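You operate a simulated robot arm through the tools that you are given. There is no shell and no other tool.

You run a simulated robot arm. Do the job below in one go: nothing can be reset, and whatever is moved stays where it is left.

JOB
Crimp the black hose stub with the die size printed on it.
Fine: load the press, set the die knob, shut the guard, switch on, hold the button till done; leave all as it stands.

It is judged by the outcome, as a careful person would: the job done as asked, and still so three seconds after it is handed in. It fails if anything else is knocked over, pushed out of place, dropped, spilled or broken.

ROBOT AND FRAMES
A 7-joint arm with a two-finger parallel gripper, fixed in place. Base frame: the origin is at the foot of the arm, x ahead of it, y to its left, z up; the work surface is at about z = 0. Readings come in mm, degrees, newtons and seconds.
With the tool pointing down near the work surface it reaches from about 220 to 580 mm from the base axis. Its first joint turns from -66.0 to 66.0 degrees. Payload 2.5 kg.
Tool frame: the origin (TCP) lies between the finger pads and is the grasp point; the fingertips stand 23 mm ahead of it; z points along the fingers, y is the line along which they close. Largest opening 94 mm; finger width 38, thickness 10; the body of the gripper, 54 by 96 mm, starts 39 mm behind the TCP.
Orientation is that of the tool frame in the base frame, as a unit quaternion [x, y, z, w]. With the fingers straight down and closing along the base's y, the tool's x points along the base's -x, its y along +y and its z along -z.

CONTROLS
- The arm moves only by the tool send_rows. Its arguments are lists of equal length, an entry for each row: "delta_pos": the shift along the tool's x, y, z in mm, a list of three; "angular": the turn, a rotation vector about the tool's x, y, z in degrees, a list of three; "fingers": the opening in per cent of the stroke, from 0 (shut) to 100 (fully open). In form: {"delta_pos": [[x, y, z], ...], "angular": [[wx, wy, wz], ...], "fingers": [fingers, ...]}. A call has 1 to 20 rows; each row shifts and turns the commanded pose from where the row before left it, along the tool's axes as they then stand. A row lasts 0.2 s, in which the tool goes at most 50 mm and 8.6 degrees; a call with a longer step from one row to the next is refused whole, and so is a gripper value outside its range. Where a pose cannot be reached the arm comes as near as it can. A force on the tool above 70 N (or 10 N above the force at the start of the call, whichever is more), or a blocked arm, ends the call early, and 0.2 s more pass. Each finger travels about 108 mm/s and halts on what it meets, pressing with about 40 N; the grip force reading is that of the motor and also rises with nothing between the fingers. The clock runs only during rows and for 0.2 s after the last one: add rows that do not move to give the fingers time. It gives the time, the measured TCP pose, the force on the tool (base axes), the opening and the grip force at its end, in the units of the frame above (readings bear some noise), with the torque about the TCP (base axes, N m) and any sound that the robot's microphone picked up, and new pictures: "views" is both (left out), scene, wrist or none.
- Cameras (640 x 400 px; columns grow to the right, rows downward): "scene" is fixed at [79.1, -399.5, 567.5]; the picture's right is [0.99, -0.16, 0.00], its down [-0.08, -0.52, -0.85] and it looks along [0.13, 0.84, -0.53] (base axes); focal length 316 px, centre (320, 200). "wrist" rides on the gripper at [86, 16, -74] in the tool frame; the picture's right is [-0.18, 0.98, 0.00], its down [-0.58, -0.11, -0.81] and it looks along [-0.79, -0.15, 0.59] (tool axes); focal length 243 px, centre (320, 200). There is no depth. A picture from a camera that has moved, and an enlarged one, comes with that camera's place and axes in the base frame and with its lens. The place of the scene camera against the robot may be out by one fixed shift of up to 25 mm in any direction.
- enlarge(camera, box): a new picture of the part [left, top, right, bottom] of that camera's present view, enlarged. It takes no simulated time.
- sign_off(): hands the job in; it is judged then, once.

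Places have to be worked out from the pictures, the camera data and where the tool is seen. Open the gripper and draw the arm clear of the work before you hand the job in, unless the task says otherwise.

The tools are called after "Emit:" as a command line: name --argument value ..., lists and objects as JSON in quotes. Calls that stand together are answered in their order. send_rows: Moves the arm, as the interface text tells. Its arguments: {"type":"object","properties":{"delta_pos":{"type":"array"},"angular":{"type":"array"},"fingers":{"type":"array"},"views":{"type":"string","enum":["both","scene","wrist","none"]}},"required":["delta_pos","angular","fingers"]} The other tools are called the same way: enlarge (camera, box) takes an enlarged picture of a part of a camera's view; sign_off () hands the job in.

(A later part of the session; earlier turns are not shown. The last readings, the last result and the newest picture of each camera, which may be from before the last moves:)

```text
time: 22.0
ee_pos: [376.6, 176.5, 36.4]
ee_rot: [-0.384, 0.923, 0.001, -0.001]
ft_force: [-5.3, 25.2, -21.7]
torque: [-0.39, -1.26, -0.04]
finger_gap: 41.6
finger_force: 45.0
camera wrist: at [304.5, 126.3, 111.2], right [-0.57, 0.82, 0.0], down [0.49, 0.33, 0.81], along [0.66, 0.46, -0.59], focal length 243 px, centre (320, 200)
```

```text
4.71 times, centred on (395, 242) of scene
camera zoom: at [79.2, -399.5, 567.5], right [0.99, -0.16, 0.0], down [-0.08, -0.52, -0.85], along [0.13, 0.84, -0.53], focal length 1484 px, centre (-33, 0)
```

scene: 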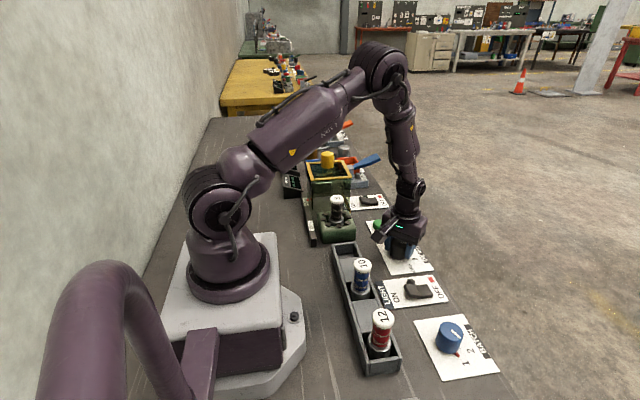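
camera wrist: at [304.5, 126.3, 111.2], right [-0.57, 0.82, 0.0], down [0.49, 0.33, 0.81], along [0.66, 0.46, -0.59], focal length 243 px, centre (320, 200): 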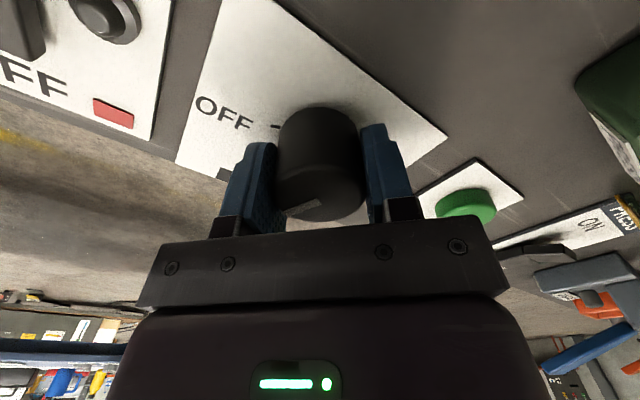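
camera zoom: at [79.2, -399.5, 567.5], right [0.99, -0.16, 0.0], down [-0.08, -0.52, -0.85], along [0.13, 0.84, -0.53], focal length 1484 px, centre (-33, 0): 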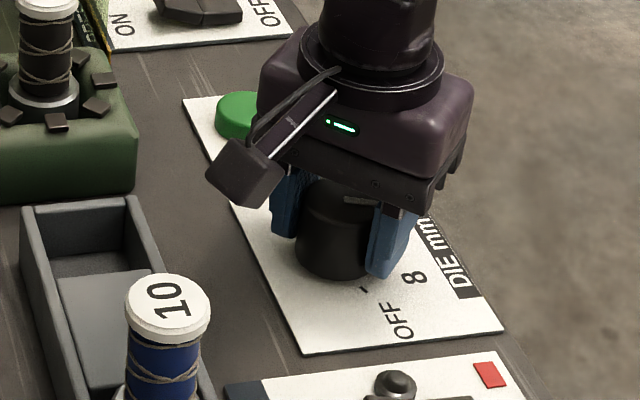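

The knob turned with the fingers (the OFF tick is now bare, so the red mark rides with the knob). I'll open, rise straight up and check where the mark points.

Emit:
send_rows --delta_pos '[[0, 0, 0], [0, 0, 0], [0, 0, 0], [0, 0, -30], [0, 0, -40], [0, 0, -40], [0, 0, 0], [0, 0, 0], [0, 0, 0]]' --angular '[[0, 0, 0], [0, 0, 0], [0, 0, 0], [0, 0, 0], [0, 0, 0], [0, 0, 0], [0, 0, 0], [0, 0, 0], [0, 0, 0]]' --fingers '[55, 65, 65, 65, 65, 65, 65, 65, 65]' --views "both"

Emit:
enlarge --camera "wrist" --box '[240, 40, 400, 150]'

Emit:
enlarge --camera "scene" --box '[370, 225, 430, 275]'

```text
time: 24.0
ee_pos: [378.6, 174.6, 147.4]
ee_rot: [-0.383, 0.924, 0.0, 0.0]
ft_force: [0.1, 0.9, -0.7]
torque: [-0.02, -0.03, -0.01]
finger_gap: 61.3
finger_force: 0.1
camera wrist: at [305.1, 123.8, 222.0], right [-0.56, 0.83, 0.0], down [0.49, 0.33, 0.81], along [0.67, 0.46, -0.59], focal length 243 px, centre (320, 200)
```

scene: 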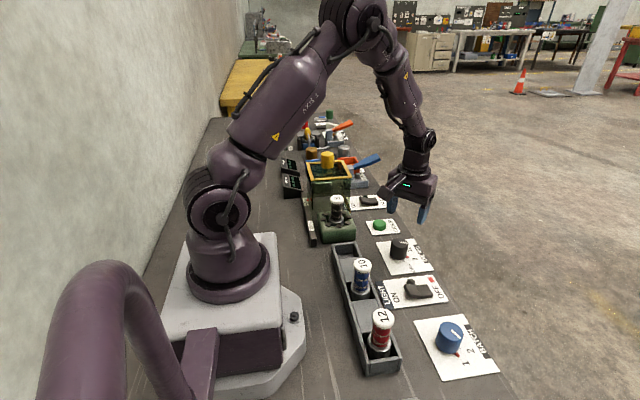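
wrist: 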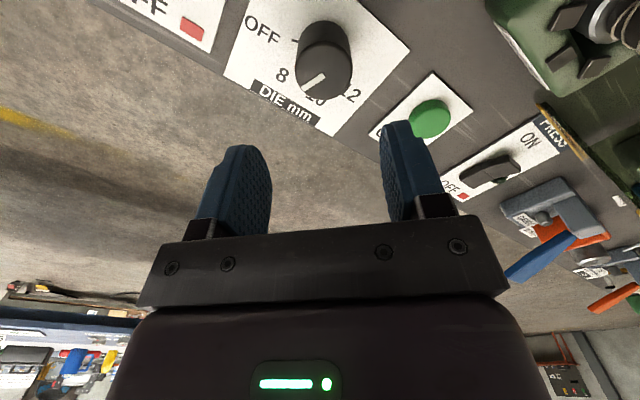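

```text
3.64 times, centred on (320, 95) of wrist
camera zoom: at [305.1, 123.8, 222.0], right [-0.56, 0.83, 0.0], down [0.49, 0.33, 0.81], along [0.67, 0.46, -0.59], focal length 882 px, centre (320, 582)
```

zoom: 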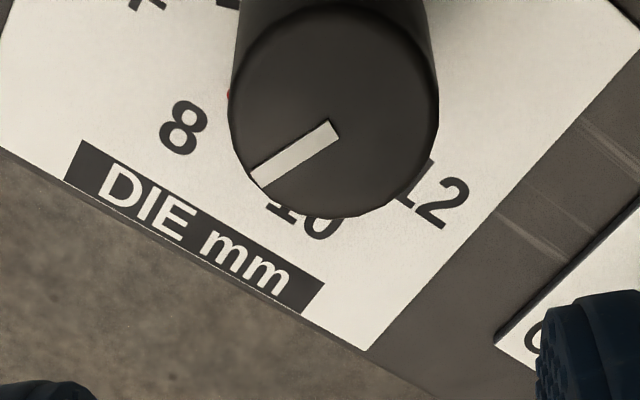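

```text
8.00 times, centred on (400, 250) of scene
camera zoom: at [79.1, -399.5, 567.5], right [0.99, -0.16, 0.0], down [-0.08, -0.52, -0.85], along [0.13, 0.84, -0.53], focal length 2524 px, centre (-320, -200)
```

zoom: 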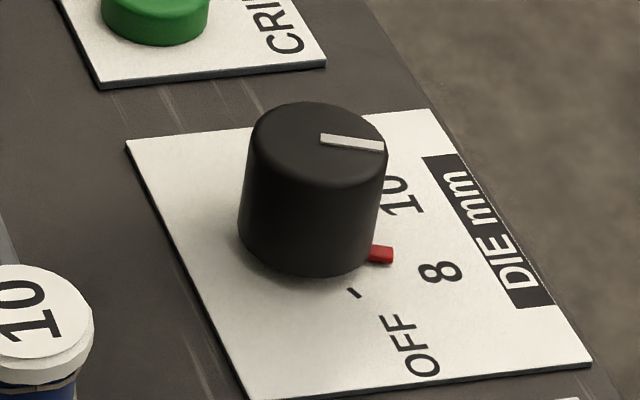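

The pointer and red mark now read −22° from +x, matching the 8 label, so the die knob is at 8. Next I'll rise, unwind the wrist, and move high over the guard's yellow knob for a look.

Emit:
send_rows --delta_pos '[[0, 0, -40], [0, 0, -40], [0, 0, -40], [0, 0, -30], [0, 0, 0], [0, 0, 0], [19.5, 35, 0], [19.5, 35, 0], [19.5, 35, 0], [19.5, 35, 0], [19.5, 35, 0], [19.5, 35, 0], [19.5, 35, 0], [0, 0, 0], [0, 0, 0]]' --angular '[[0, 0, 7.5], [0, 0, 7.5], [0, 0, 7.5], [0, 0, 7.5], [0, 0, 7.5], [0, 0, 7.5], [0, 0, 0], [0, 0, 0], [0, 0, 0], [0, 0, 0], [0, 0, 0], [0, 0, 0], [0, 0, 0], [0, 0, 0], [0, 0, 0]]' --fingers '[65, 65, 65, 65, 65, 65, 65, 65, 65, 75, 85, 85, 85, 85, 85]' --views "both"

Emit:
enlarge --camera "wrist" --box '[220, 0, 440, 140]'

Emit:
enlarge --camera "scene" --box '[280, 130, 430, 240]'

Emit:
enlarge --camera "scene" --box '[370, 225, 430, 275]'

```text
time: 27.2
ee_pos: [241.9, 421.1, 297.2]
ee_rot: [-0.001, 1.0, 0.0, 0.0]
ft_force: [0.2, -0.2, 0.0]
torque: [0.02, -0.02, -0.02]
finger_gap: 80.0
finger_force: 0.0
camera wrist: at [155.7, 436.8, 372.1], right [0.18, 0.98, 0.0], down [0.58, -0.11, 0.81], along [0.79, -0.15, -0.59], focal length 243 px, centre (320, 200)
```

scene: 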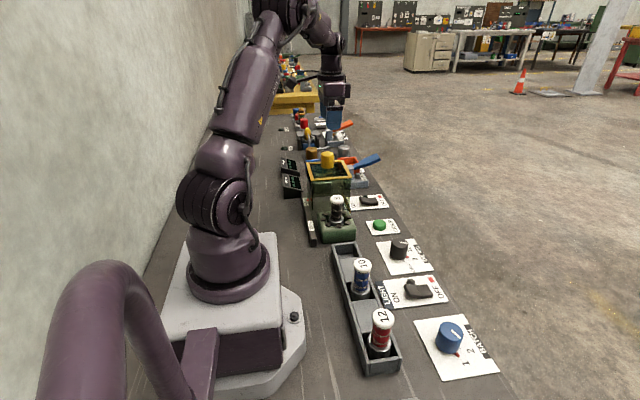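
wrist: 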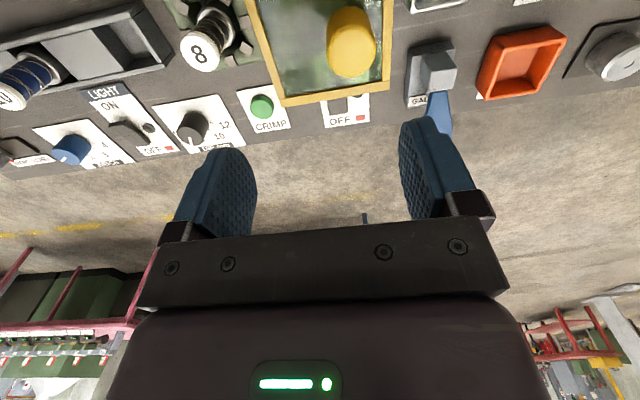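

```text
2.86 times, centred on (330, 70) of wrist
camera zoom: at [155.7, 436.8, 372.1], right [0.18, 0.98, 0.0], down [0.58, -0.11, 0.81], along [0.79, -0.15, -0.59], focal length 693 px, centre (291, 571)
```

zoom: 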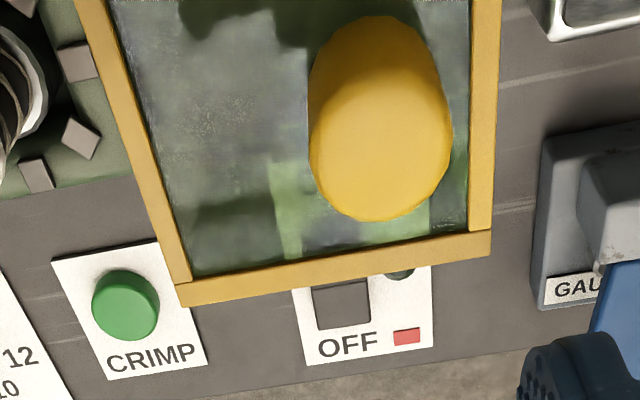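

```text
3.64 times, centred on (355, 185) of scene
camera zoom: at [79.1, -399.5, 567.5], right [0.99, -0.16, 0.0], down [-0.08, -0.52, -0.85], along [0.13, 0.84, -0.53], focal length 1147 px, centre (193, 254)
```

zoom: 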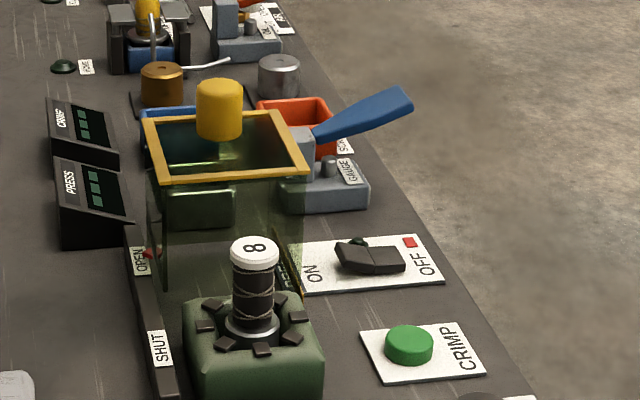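

```text
8.00 times, centred on (400, 250) of scene
camera zoom: at [79.1, -399.5, 567.5], right [0.99, -0.16, 0.0], down [-0.08, -0.52, -0.85], along [0.13, 0.84, -0.53], focal length 2524 px, centre (-320, -200)
```

zoom: 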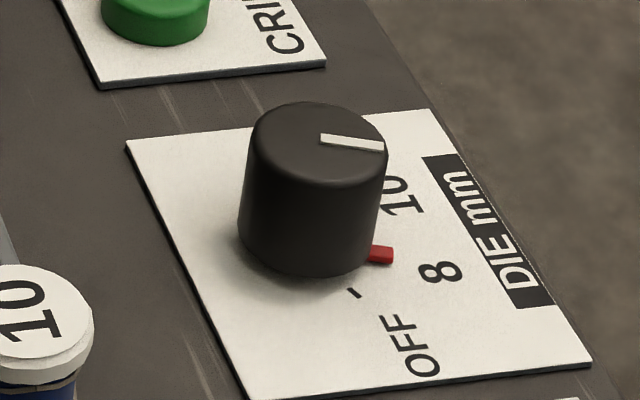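

The yellow knob triangulates to about (240, 444.5) with its top at z≈176, 38 mm across, and the guard spans y 367–482. Before sliding I'll check that the guard's near (−y) face is open so it can pass over the stub.

Emit:
enlarge --camera "scene" --box '[300, 170, 360, 220]'

Emit:
enlarge --camera "wrist" --box '[230, 0, 330, 70]'

```text
8.00 times, centred on (330, 195) of scene
camera zoom: at [79.1, -399.5, 567.5], right [0.99, -0.16, 0.0], down [-0.08, -0.52, -0.85], along [0.13, 0.84, -0.53], focal length 2524 px, centre (240, 240)
```

zoom: 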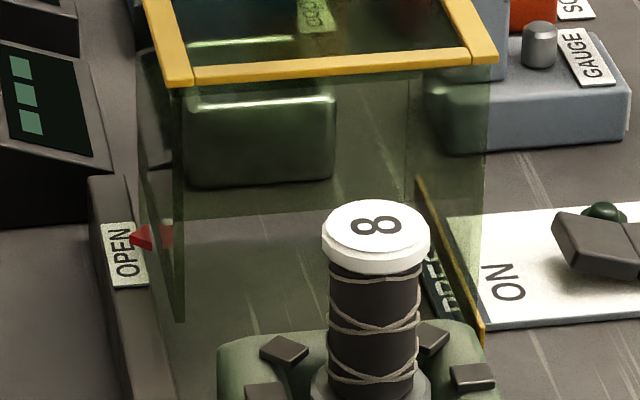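

```text
5.71 times, centred on (280, 35) of wrist
camera zoom: at [155.7, 436.8, 372.1], right [0.18, 0.98, 0.0], down [0.58, -0.11, 0.81], along [0.79, -0.15, -0.59], focal length 1386 px, centre (549, 1143)
```

zoom: 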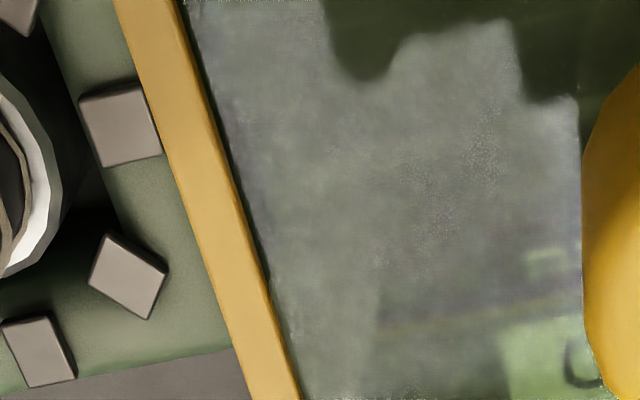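

The front face is open (only the side and rear walls are tinted), so the guard can slide over the stub. I'll move above the yellow knob and descend partway.

Emit:
send_rows --delta_pos '[[1.5, 23.7, 0], [0, 0, 40], [0, 0, 35], [0, 0, 0], [0, 0, 0]]' --angular '[[0, 0, 0], [0, 0, 0], [0, 0, 0], [0, 0, 0], [0, 0, 0]]' --fingers '[85, 85, 85, 85, 85]' --views "both"

Emit:
enlarge --camera "wrist" --box '[220, 40, 440, 180]'

Emit:
enlarge --camera "scene" --box '[290, 120, 380, 190]'

```text
time: 28.4
ee_pos: [239.4, 442.8, 220.2]
ee_rot: [-0.001, 1.0, 0.0, 0.001]
ft_force: [-0.1, -0.1, -0.4]
torque: [0.05, -0.01, 0.03]
finger_gap: 79.8
finger_force: 0.1
camera wrist: at [152.8, 459.7, 295.4], right [0.18, 0.98, 0.0], down [0.58, -0.11, 0.81], along [0.79, -0.15, -0.59], focal length 243 px, centre (320, 200)
```

scene: 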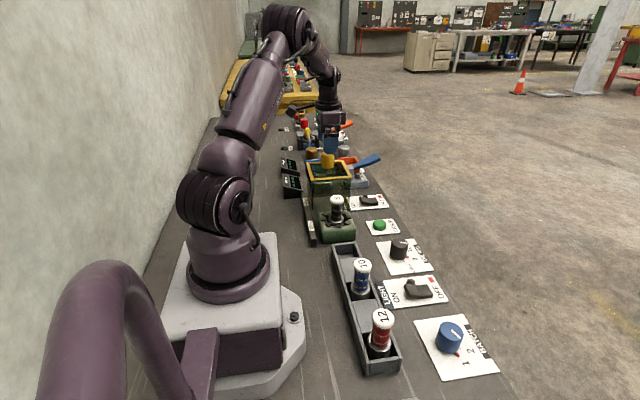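
wrist: 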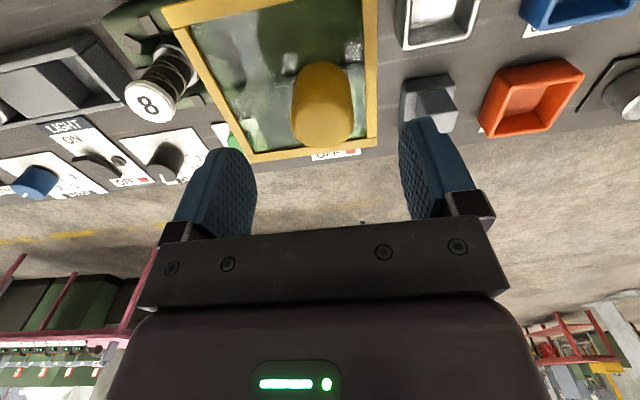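

```text
2.86 times, centred on (330, 110) of wrist
camera zoom: at [152.8, 459.7, 295.4], right [0.18, 0.98, 0.0], down [0.58, -0.11, 0.81], along [0.79, -0.15, -0.59], focal length 693 px, centre (291, 457)
```

zoom: 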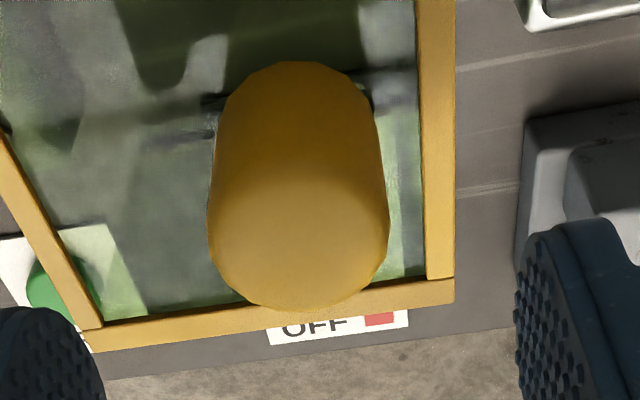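

```text
5.71 times, centred on (335, 155) of scene
camera zoom: at [79.1, -399.5, 567.5], right [0.99, -0.16, 0.0], down [-0.08, -0.52, -0.85], along [0.13, 0.84, -0.53], focal length 1803 px, centre (234, 457)
```

zoom: 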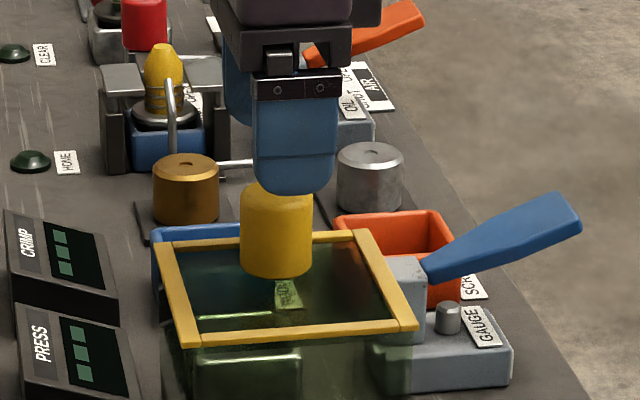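

Knob centre ≈(238, 445). I'll nudge +2 mm in y, descend to TCP z≈161 (tips above the guard's top) and close on it.

Emit:
send_rows --delta_pos '[[0.5, 2, 30], [0, 0, 30], [0, 0, 0], [0, 0, 0], [0, 0, 0], [0, 0, 0], [0, 0, 0]]' --angular '[[0, 0, 0], [0, 0, 0], [0, 0, 0], [0, 0, 0], [0, 0, 0], [0, 0, 0], [0, 0, 0]]' --fingers '[85, 85, 85, 60, 30, 30, 30]' --views "both"

Emit:
enlarge --camera "scene" --box '[290, 120, 380, 190]'

```text
time: 30.0
ee_pos: [239.9, 444.4, 161.6]
ee_rot: [0.0, 1.0, -0.001, 0.0]
ft_force: [-1.7, -6.1, -1.8]
torque: [0.88, -0.73, 0.03]
finger_gap: 37.6
finger_force: 45.2
camera wrist: at [153.6, 461.1, 236.8], right [0.18, 0.98, 0.0], down [0.58, -0.11, 0.81], along [0.79, -0.15, -0.59], focal length 243 px, centre (320, 200)
```

scene: 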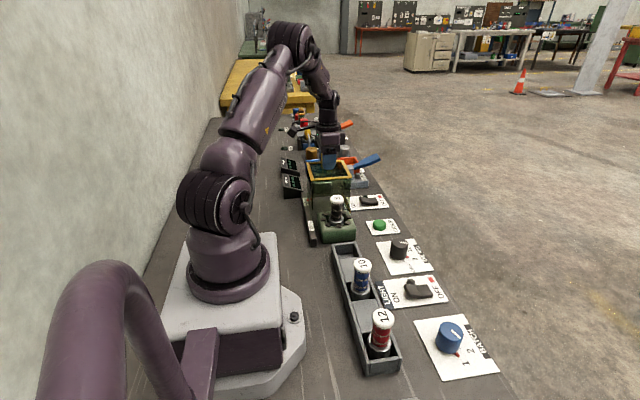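
wrist: 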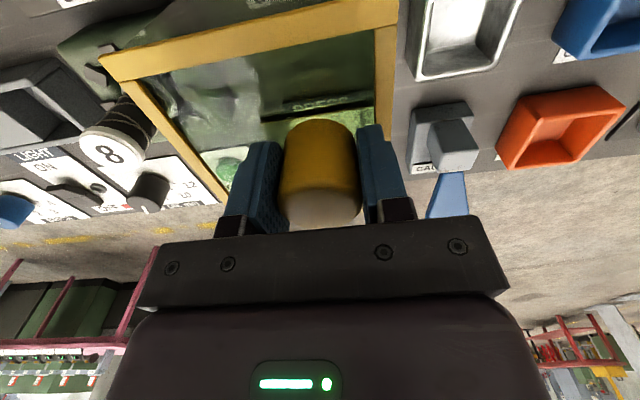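

```text
5.71 times, centred on (335, 155) of scene
camera zoom: at [79.1, -399.5, 567.5], right [0.99, -0.16, 0.0], down [-0.08, -0.52, -0.85], along [0.13, 0.84, -0.53], focal length 1803 px, centre (234, 457)
```

zoom: 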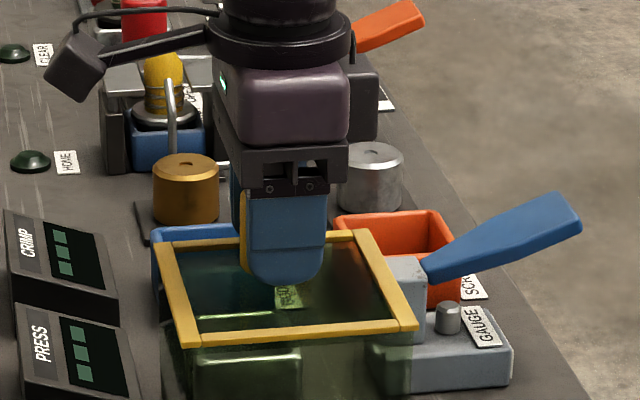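

The knob is held (37.6 mm). I'll slide the guard 30 mm toward −y slowly and check force and motion.

Emit:
send_rows --delta_pos '[[0, -5, 0], [0, -8, 0], [0, -8, 0], [0, -9, 0], [0, 0, 0]]' --angular '[[0, 0, 0], [0, 0, 0], [0, 0, 0], [0, 0, 0], [0, 0, 0]]' --fingers '[30, 30, 30, 30, 30]' --views "scene"

Emit:
enlarge --camera "scene" --box '[280, 150, 380, 230]'

```text
time: 31.2
ee_pos: [239.4, 415.7, 162.3]
ee_rot: [0.0, 1.0, 0.0, -0.001]
ft_force: [3.9, -1.0, -4.4]
torque: [0.27, 0.24, -0.03]
finger_gap: 37.8
finger_force: 45.4
```

scene: 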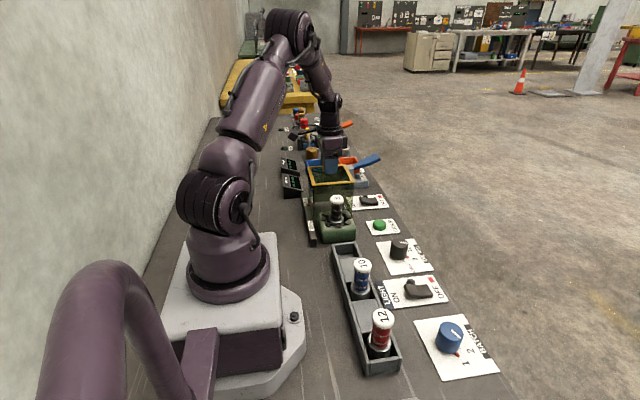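

```text
5.00 times, centred on (330, 190) of scene
camera zoom: at [79.1, -399.5, 567.5], right [0.99, -0.16, 0.0], down [-0.08, -0.52, -0.85], along [0.13, 0.84, -0.53], focal length 1577 px, centre (270, 250)
```

zoom: 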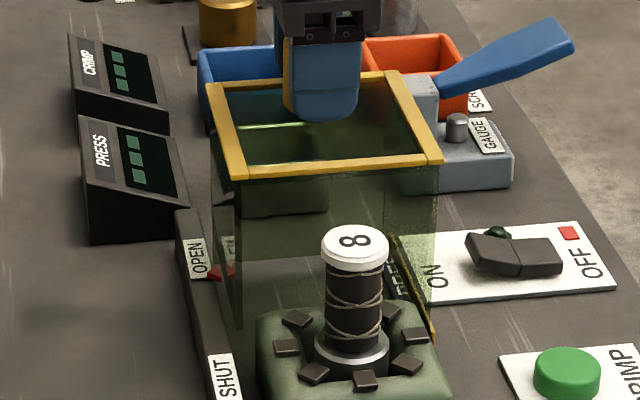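

The guard slides freely. I'll continue another 70 mm and check clearance over the stub.

Emit:
send_rows --delta_pos '[[0, -9, 0], [0, -9, 0], [0, -9, 0], [0, -9, 0], [0, -9, 0], [0, -9, 0], [0, -8, 0], [0, -8, 0], [0, 0, 0]]' --angular '[[0, 0, 0], [0, 0, 0], [0, 0, 0], [0, 0, 0], [0, 0, 0], [0, 0, 0], [0, 0, 0], [0, 0, 0], [0, 0, 0]]' --fingers '[30, 30, 30, 30, 30, 30, 30, 30, 30]' --views "scene"

Emit:
enlarge --camera "scene" --box '[280, 160, 380, 240]'

```text
time: 33.2
ee_pos: [239.2, 345.2, 161.5]
ee_rot: [0.0, 1.0, 0.001, 0.0]
ft_force: [-6.1, -1.2, 16.3]
torque: [-0.66, -0.93, -0.14]
finger_gap: 37.4
finger_force: 44.9
```

scene: 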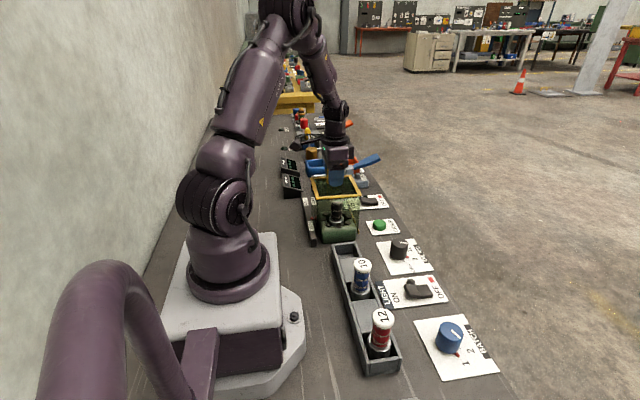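

```text
5.00 times, centred on (330, 200) of scene
camera zoom: at [79.0, -399.6, 567.5], right [0.99, -0.16, 0.0], down [-0.08, -0.52, -0.85], along [0.13, 0.84, -0.53], focal length 1577 px, centre (270, 200)
```

zoom: 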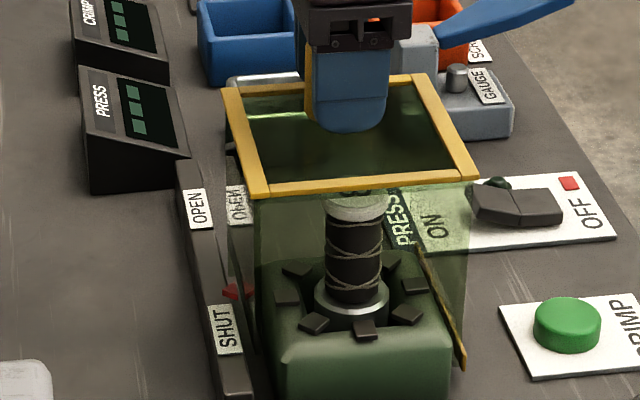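

The guard clears the stub and its red arrow approaches SHUT. I'll go 18 mm further, then creep.

Emit:
send_rows --delta_pos '[[0, -6, 0], [0, -6, 0], [0, -6, 0], [0, 0, 0]]' --angular '[[0, 0, 0], [0, 0, 0], [0, 0, 0], [0, 0, 0]]' --fingers '[30, 30, 30, 30]' --views "scene"

Emit:
enlarge --camera "scene" --box '[280, 170, 380, 250]'

```text
time: 34.2
ee_pos: [241.0, 328.5, 161.9]
ee_rot: [0.0, 1.0, 0.0, -0.001]
ft_force: [-5.3, -0.4, 21.2]
torque: [-0.73, 0.01, 0.4]
finger_gap: 37.7
finger_force: 45.1
```

scene: 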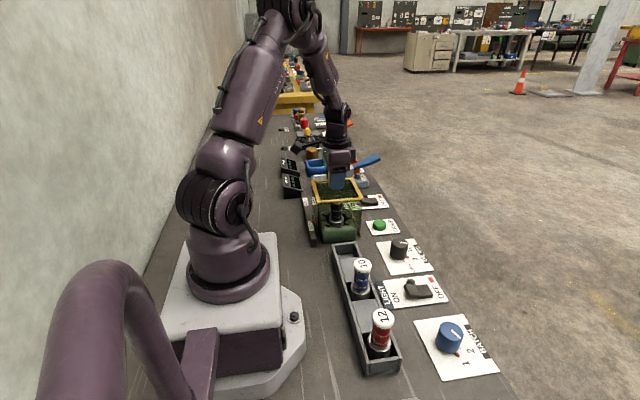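

```text
5.00 times, centred on (330, 210) of scene
camera zoom: at [79.0, -399.6, 567.5], right [0.99, -0.16, 0.0], down [-0.08, -0.52, -0.85], along [0.13, 0.84, -0.53], focal length 1577 px, centre (270, 150)
```

zoom: 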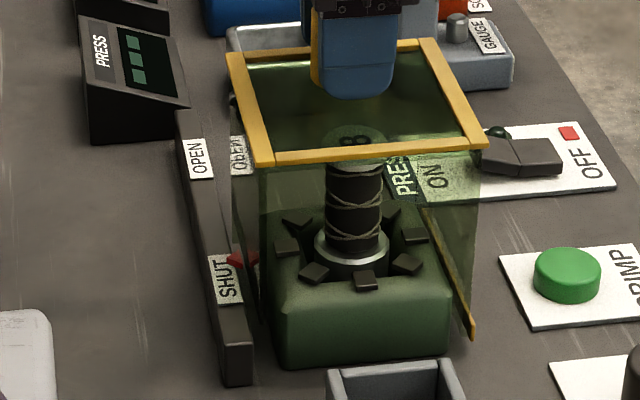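

The arrow is nearly at the same place against SHUT as it was against OPEN. I'll creep on to find the end stop by force.

Emit:
send_rows --delta_pos '[[0, -2, 0], [0, -2, 0], [0, 0, 0]]' --angular '[[0, 0, 0], [0, 0, 0], [0, 0, 0]]' --fingers '[30, 30, 30]' --views "none"

Emit:
enlarge --camera "scene" --box '[280, 190, 340, 240]'

```text
time: 35.0
ee_pos: [240.0, 322.9, 161.0]
ee_rot: [0.0, 1.0, 0.001, 0.0]
ft_force: [-10.8, 0.5, 23.8]
torque: [-0.71, -0.81, 0.08]
finger_gap: 37.6
finger_force: 45.6
```

```text
8.00 times, centred on (310, 215) of scene
camera zoom: at [79.0, -399.6, 567.5], right [0.99, -0.16, 0.0], down [-0.08, -0.52, -0.85], along [0.13, 0.84, -0.53], focal length 2524 px, centre (400, 80)
```

zoom: 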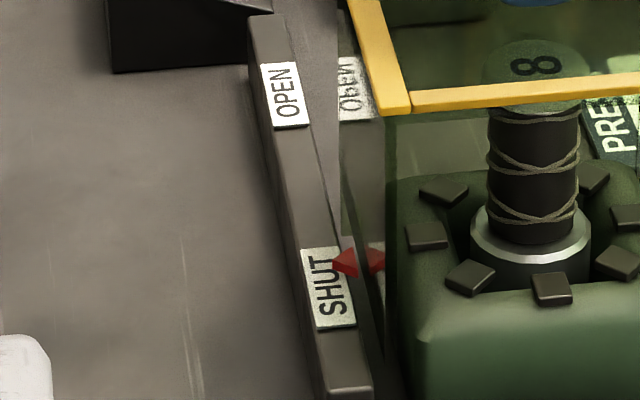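

No stop felt yet (y force ≈0). Creep another 4 mm.

Emit:
send_rows --delta_pos '[[0, -2, 0], [0, -2, 0], [0, 0, 0]]' --angular '[[0, 0, 0], [0, 0, 0], [0, 0, 0]]' --fingers '[30, 30, 30]' --views "none"

Emit:
enlarge --camera "scene" --box '[280, 190, 340, 240]'

```text
time: 35.8
ee_pos: [240.4, 317.8, 161.9]
ee_rot: [0.001, 1.0, 0.002, 0.0]
ft_force: [4.3, 21.0, 1.7]
torque: [-1.11, 1.41, -0.13]
finger_gap: 38.0
finger_force: 45.0
```

```text
8.00 times, centred on (310, 215) of scene
camera zoom: at [79.1, -399.5, 567.5], right [0.99, -0.16, 0.0], down [-0.08, -0.52, -0.85], along [0.13, 0.84, -0.53], focal length 2524 px, centre (400, 80)
```

zoom: 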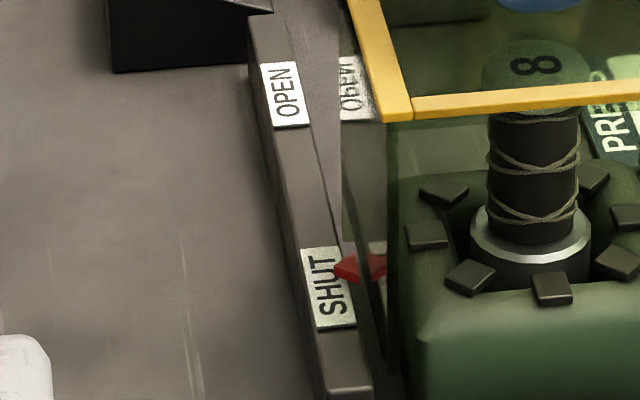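

The y force jumped to 21 N, suggesting the stop. One more small push to confirm.

Emit:
send_rows --delta_pos '[[0, -1.5, 0], [0, 0, 0]]' --angular '[[0, 0, 0], [0, 0, 0]]' --fingers '[30, 30]' --views "none"

Emit:
enlarge --camera "scene" --box '[280, 190, 340, 240]'

```text
time: 36.4
ee_pos: [239.0, 320.6, 161.6]
ee_rot: [0.0, 1.0, 0.004, 0.002]
ft_force: [11.7, 40.2, -20.8]
torque: [-1.43, 0.87, -0.36]
finger_gap: 37.9
finger_force: 44.7
```

```text
8.00 times, centred on (310, 215) of scene
camera zoom: at [79.2, -399.4, 567.6], right [0.99, -0.16, 0.0], down [-0.08, -0.52, -0.85], along [0.13, 0.84, -0.53], focal length 2524 px, centre (400, 80)
```

zoom: 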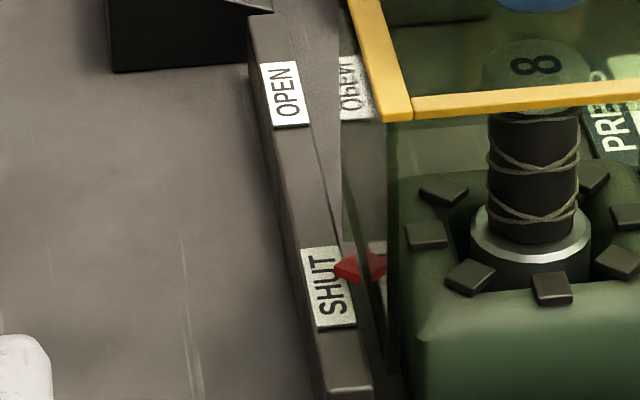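

40 N against a 1.5 mm push with no motion: the guard is against its SHUT stop. I'll release, rise, and go above the ON half of the PRESS switch (≈(350, 417)) with closed fingers.

Emit:
send_rows --delta_pos '[[0, 0, 0], [0, 0, 0], [0, 0, 0], [0, 0, -30], [0, 0, -40], [0, 0, -30], [-28, 24.5, 0], [-28, 24.5, 0], [-28, 24.5, 0], [-26, 24.5, 0], [0, 0, 40], [0, 0, 40], [0, 0, 40], [0, 0, 0], [0, 0, 0]]' --angular '[[0, 0, 0], [0, 0, 0], [0, 0, 0], [0, 0, 0], [0, 0, 0], [0, 0, 0], [0, 0, 0], [0, 0, 0], [0, 0, 0], [0, 0, 0], [0, 0, 0], [0, 0, 0], [0, 0, 0], [0, 0, 0], [0, 0, 0]]' --fingers '[50, 60, 65, 65, 65, 65, 40, 20, 0, 0, 0, 0, 0, 0, 0]' --views "both"

Emit:
enlarge --camera "wrist" --box '[240, 60, 400, 170]'

Emit:
enlarge --camera "scene" --box '[290, 160, 410, 250]'

```text
time: 39.6
ee_pos: [350.4, 416.7, 142.4]
ee_rot: [0.0, 1.0, 0.0, 0.001]
ft_force: [-0.1, 0.2, 0.3]
torque: [0.02, 0.0, 0.02]
finger_gap: 0.3
finger_force: 39.9
camera wrist: at [264.3, 433.7, 217.4], right [0.18, 0.98, 0.0], down [0.58, -0.11, 0.81], along [0.79, -0.15, -0.59], focal length 243 px, centre (320, 200)
```

scene: 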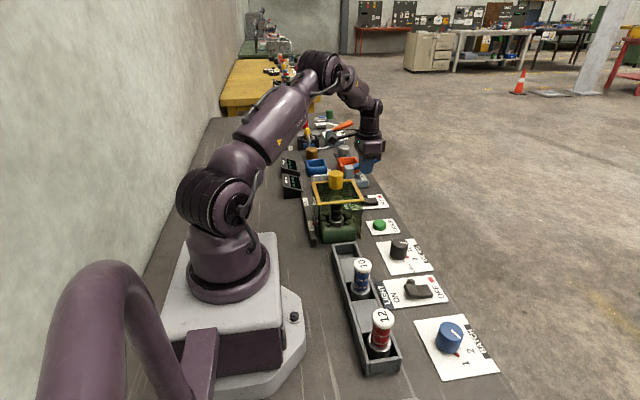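
wrist: 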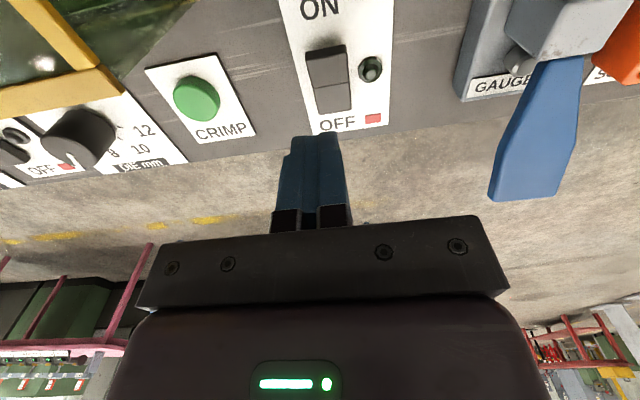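

```text
3.64 times, centred on (320, 115) of wrist
camera zoom: at [264.3, 433.7, 217.4], right [0.18, 0.98, 0.0], down [0.58, -0.11, 0.81], along [0.79, -0.15, -0.59], focal length 882 px, centre (320, 509)
```

zoom: 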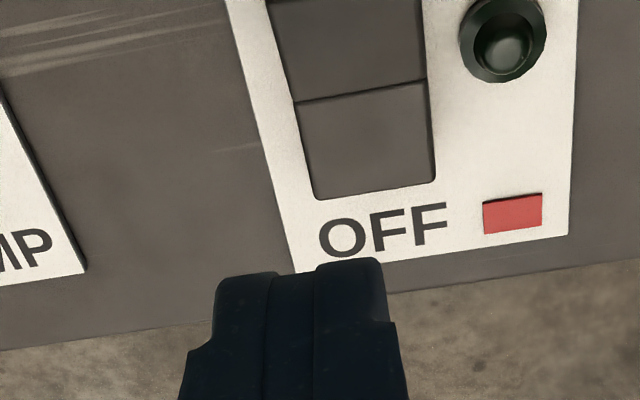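

```text
4.44 times, centred on (350, 205) of scene
camera zoom: at [79.1, -399.5, 567.5], right [0.99, -0.16, 0.0], down [-0.08, -0.52, -0.85], along [0.13, 0.84, -0.53], focal length 1402 px, centre (187, 178)
```

zoom: 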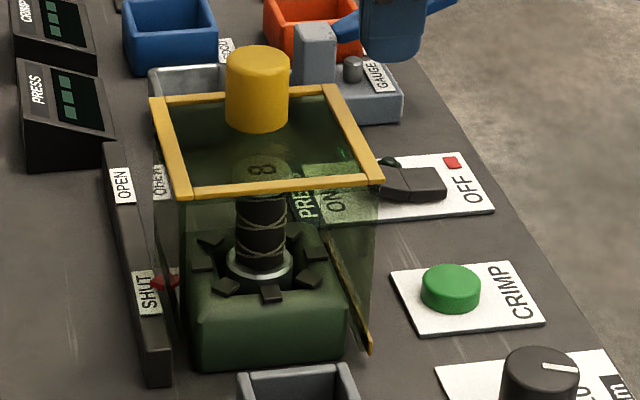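

The guard stayed shut and the arrow is at SHUT. The PRESS rocker works out to x 339–402, y≈423, pivot x≈371; I'll shift to (348, 422) and descend to ~12 mm above its raised ON end.

Emit:
send_rows --delta_pos '[[2, 5, 0], [0, 0, 40], [0, 0, 39], [0, 0, 0], [0, 0, 0]]' --angular '[[0, 0, 0], [0, 0, 0], [0, 0, 0], [0, 0, 0], [0, 0, 0]]' --fingers '[0, 0, 0, 0, 0]' --views "both"

Emit:
enlarge --camera "scene" --box '[340, 165, 410, 225]'

Emit:
enlarge --camera "wrist" --box '[240, 80, 400, 190]'

```text
time: 40.8
ee_pos: [346.9, 422.1, 60.6]
ee_rot: [0.0, 1.0, 0.0, -0.001]
ft_force: [0.5, 0.2, -0.1]
torque: [-0.02, 0.01, -0.02]
finger_gap: 0.0
finger_force: 39.3
camera wrist: at [261.3, 437.9, 136.3], right [0.18, 0.98, 0.0], down [0.58, -0.11, 0.81], along [0.79, -0.15, -0.59], focal length 243 px, centre (320, 200)
```

scene: 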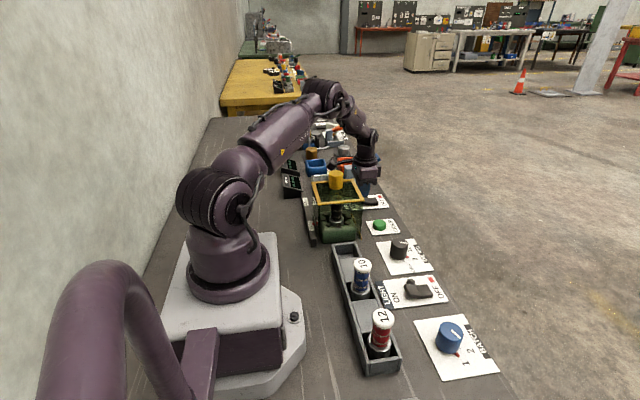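
wrist: 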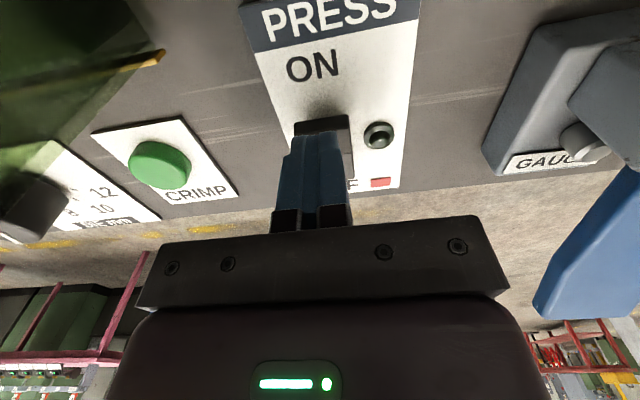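

```text
6.67 times, centred on (375, 195) of scene
camera zoom: at [79.1, -399.5, 567.5], right [0.99, -0.16, 0.0], down [-0.08, -0.52, -0.85], along [0.13, 0.84, -0.53], focal length 2103 px, centre (-47, 233)
```

zoom: 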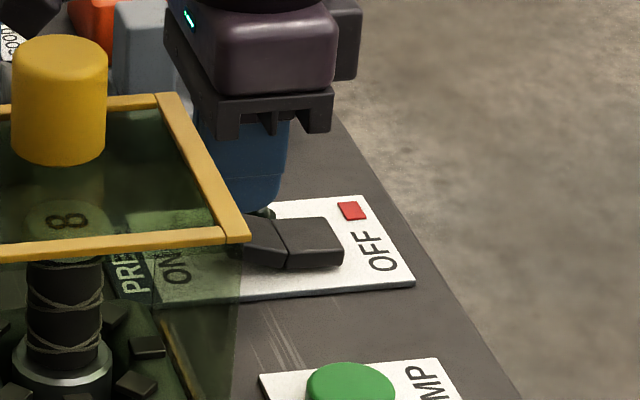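

```text
3.64 times, centred on (320, 135) of wrist
camera zoom: at [261.3, 437.9, 136.3], right [0.18, 0.98, 0.0], down [0.58, -0.11, 0.81], along [0.79, -0.15, -0.59], focal length 882 px, centre (320, 436)
```

zoom: 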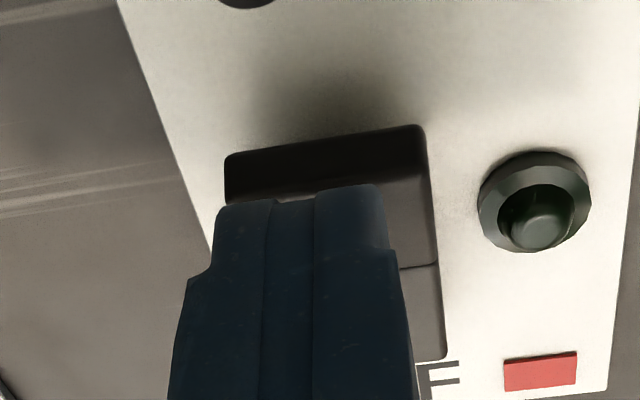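

The closed tips sit above the ON half. I'll press down in small steps and watch the force and the lamp.

Emit:
send_rows --delta_pos '[[0, 0, 4], [0, 0, 3], [0, 0, 3], [0, 0, 0]]' --angular '[[0, 0, 0], [0, 0, 0], [0, 0, 0], [0, 0, 0]]' --fingers '[0, 0, 0, 0]' --views "wrist"

```text
time: 41.8
ee_pos: [348.2, 421.6, 52.6]
ee_rot: [0.0, 1.0, -0.001, -0.001]
ft_force: [-0.6, -0.4, 0.0]
torque: [0.02, 0.03, -0.01]
finger_gap: 0.0
finger_force: 40.2
camera wrist: at [261.5, 438.1, 127.2], right [0.18, 0.98, 0.0], down [0.58, -0.11, 0.81], along [0.79, -0.15, -0.59], focal length 243 px, centre (320, 200)
```

wrist: 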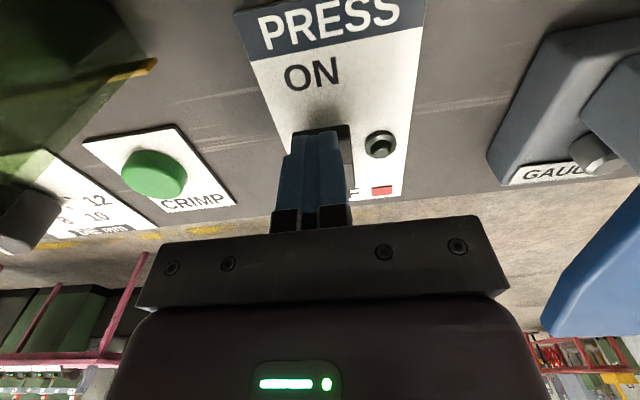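

No contact yet (TCP z≈52.6). Continue down in 2 mm steps.

Emit:
send_rows --delta_pos '[[0, 0, 2], [0, 0, 2], [0, 0, 2], [0, 0, 0]]' --angular '[[0, 0, 0], [0, 0, 0], [0, 0, 0], [0, 0, 0]]' --fingers '[0, 0, 0, 0]' --views "wrist"

```text
time: 42.8
ee_pos: [347.1, 421.1, 46.0]
ee_rot: [0.0, 1.0, 0.001, 0.0]
ft_force: [0.2, -0.4, 0.1]
torque: [-0.02, 0.01, 0.01]
finger_gap: 0.0
finger_force: 40.3
camera wrist: at [261.5, 437.2, 121.6], right [0.18, 0.98, 0.0], down [0.58, -0.11, 0.81], along [0.79, -0.15, -0.59], focal length 243 px, centre (320, 200)
```

wrist: 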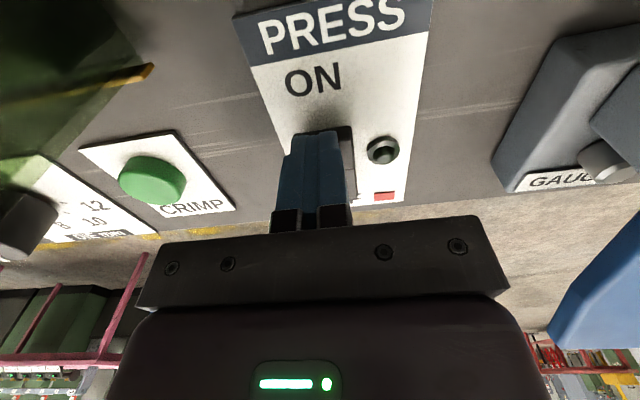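

Still no force at tip z≈23. Continue.

Emit:
send_rows --delta_pos '[[0, 0, 1.5], [0, 0, 1.5], [0, 0, 1.5], [0, 0, 0]]' --angular '[[0, 0, 0], [0, 0, 0], [0, 0, 0], [0, 0, 0]]' --fingers '[0, 0, 0, 0]' --views "wrist"

Emit:
enlarge --camera "scene" --box '[340, 165, 410, 225]'

```text
time: 43.8
ee_pos: [348.6, 420.3, 42.2]
ee_rot: [0.0, 1.0, 0.0, 0.0]
ft_force: [0.0, 1.0, 0.3]
torque: [0.02, -0.03, -0.01]
finger_gap: 0.0
finger_force: 39.6
camera wrist: at [261.7, 436.4, 116.8], right [0.18, 0.98, 0.0], down [0.58, -0.11, 0.81], along [0.79, -0.15, -0.59], focal length 243 px, centre (320, 200)
```

wrist: 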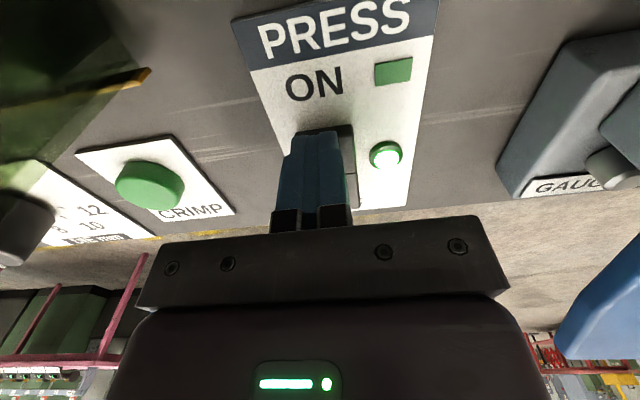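

```text
6.67 times, centred on (375, 195) of scene
camera zoom: at [79.1, -399.5, 567.5], right [0.99, -0.16, 0.0], down [-0.08, -0.52, -0.85], along [0.13, 0.84, -0.53], focal length 2103 px, centre (-47, 233)
```

zoom: 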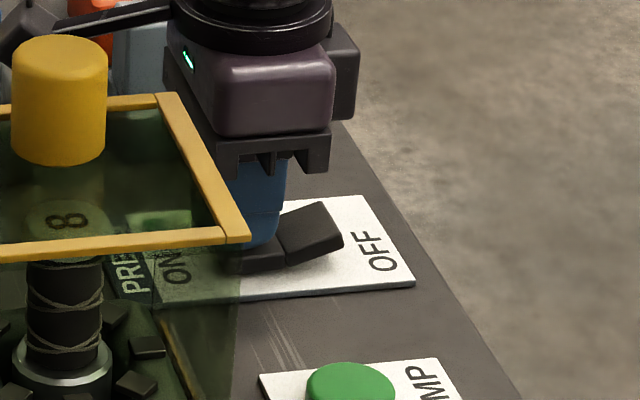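

The PRESS lamp lit green and the ON flag shows: the press is on. For the CRIMP button (≈(368, 298)) the wrist camera would hit the guard at yaw 0, so I'll rise high, move over it, and turn the tool 90° so the camera hangs on the −y side before descending.

Emit:
send_rows --delta_pos '[[0, 0, -20], [0, 0, -45], [0, 0, -45], [0, 0, -45], [0, 0, -45], [-7.3, -40.8, 0], [-7.3, -40.8, 0], [-7.4, -40.8, 0], [0, 0, 0], [0, 0, 0]]' --angular '[[0, 0, 0], [0, 0, 0], [0, 0, 0], [0, 0, 0], [0, 0, 0], [0, 0, 0], [0, 0, 0], [0, 0, 0], [0, 0, 0], [0, 0, 0]]' --fingers '[0, 0, 0, 0, 0, 0, 0, 0, 0, 0]' --views "scene"

Emit:
enlarge --camera "scene" --box '[275, 150, 395, 240]'

Emit:
enlarge --camera "scene" --box '[275, 150, 325, 200]'

```text
time: 46.0
ee_pos: [369.1, 298.5, 243.8]
ee_rot: [0.0, 1.0, 0.0, 0.0]
ft_force: [-0.1, 0.3, -0.3]
torque: [0.01, 0.02, 0.01]
finger_gap: 0.3
finger_force: 39.9
```

scene: 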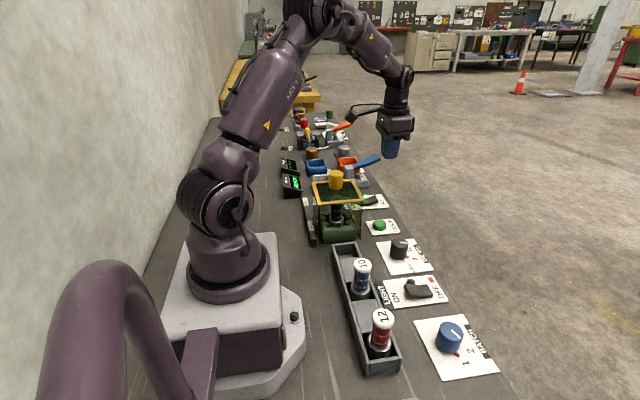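

```text
4.44 times, centred on (335, 195) of scene
camera zoom: at [79.1, -399.5, 567.5], right [0.99, -0.16, 0.0], down [-0.08, -0.52, -0.85], along [0.13, 0.84, -0.53], focal length 1402 px, centre (253, 222)
```

zoom: 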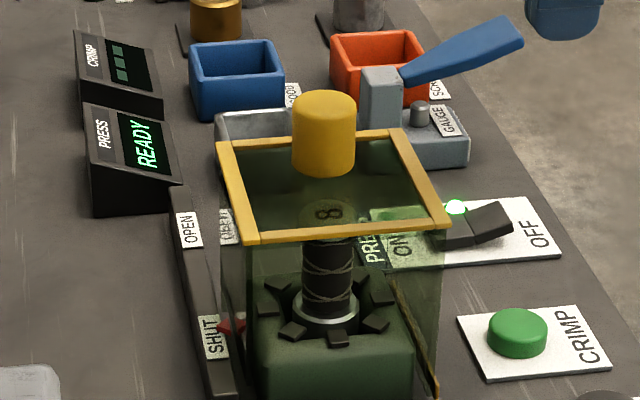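

```text
8.00 times, centred on (300, 175) of scene
camera zoom: at [79.1, -399.5, 567.5], right [0.99, -0.16, 0.0], down [-0.08, -0.52, -0.85], along [0.13, 0.84, -0.53], focal length 2524 px, centre (480, 400)
```

zoom: 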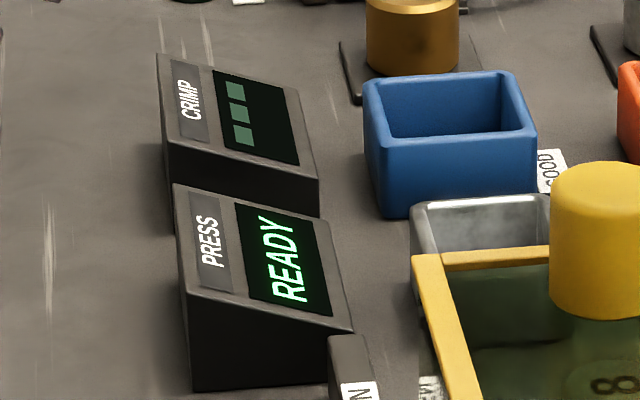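

The PRESS display reads READY. Now I'll turn the tool 90° so the camera swings to the −y side, still at height.

Emit:
send_rows --delta_pos '[[0, 0, 0], [0, 0, 0], [0, 0, 0], [0, 0, 0], [0, 0, 0], [0, 0, 0], [0, 0, 0], [0, 0, 0], [0, 0, 0], [0, 0, 0], [0, 0, 0], [0, 0, 0], [0, 0, 0]]' --angular '[[0, 0, -8], [0, 0, -8], [0, 0, -8], [0, 0, -8], [0, 0, -8], [0, 0, -8], [0, 0, -8], [0, 0, -8], [0, 0, -8], [0, 0, -8], [0, 0, -8], [0, 0, 0], [0, 0, 0]]' --fingers '[0, 0, 0, 0, 0, 0, 0, 0, 0, 0, 0, 0, 0]' --views "both"

Emit:
enlarge --camera "wrist" --box '[220, 20, 440, 160]'

```text
time: 48.8
ee_pos: [370.2, 298.7, 242.0]
ee_rot: [-0.694, 0.72, 0.0, 0.0]
ft_force: [-0.3, 0.3, 0.6]
torque: [0.0, -0.02, 0.01]
finger_gap: 0.0
finger_force: 40.0
camera wrist: at [350.6, 212.5, 317.0], right [-0.98, 0.22, 0.0], down [0.13, 0.58, 0.81], along [0.18, 0.79, -0.59], focal length 243 px, centre (320, 200)
```

scene: 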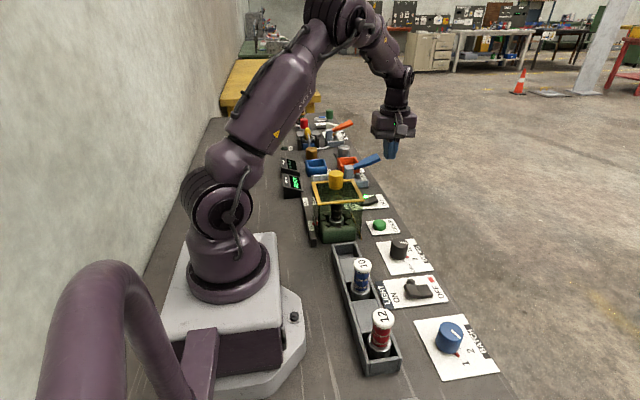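
wrist: 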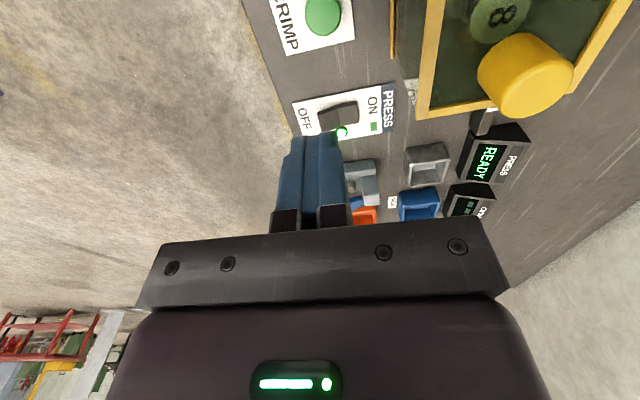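

```text
2.86 times, centred on (330, 90) of wrist
camera zoom: at [350.6, 212.5, 317.0], right [-0.98, 0.22, 0.0], down [0.13, 0.58, 0.81], along [0.18, 0.79, -0.59], focal length 693 px, centre (291, 514)
```

zoom: 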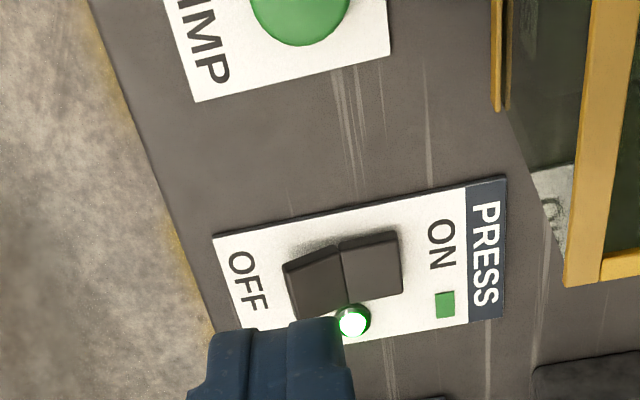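

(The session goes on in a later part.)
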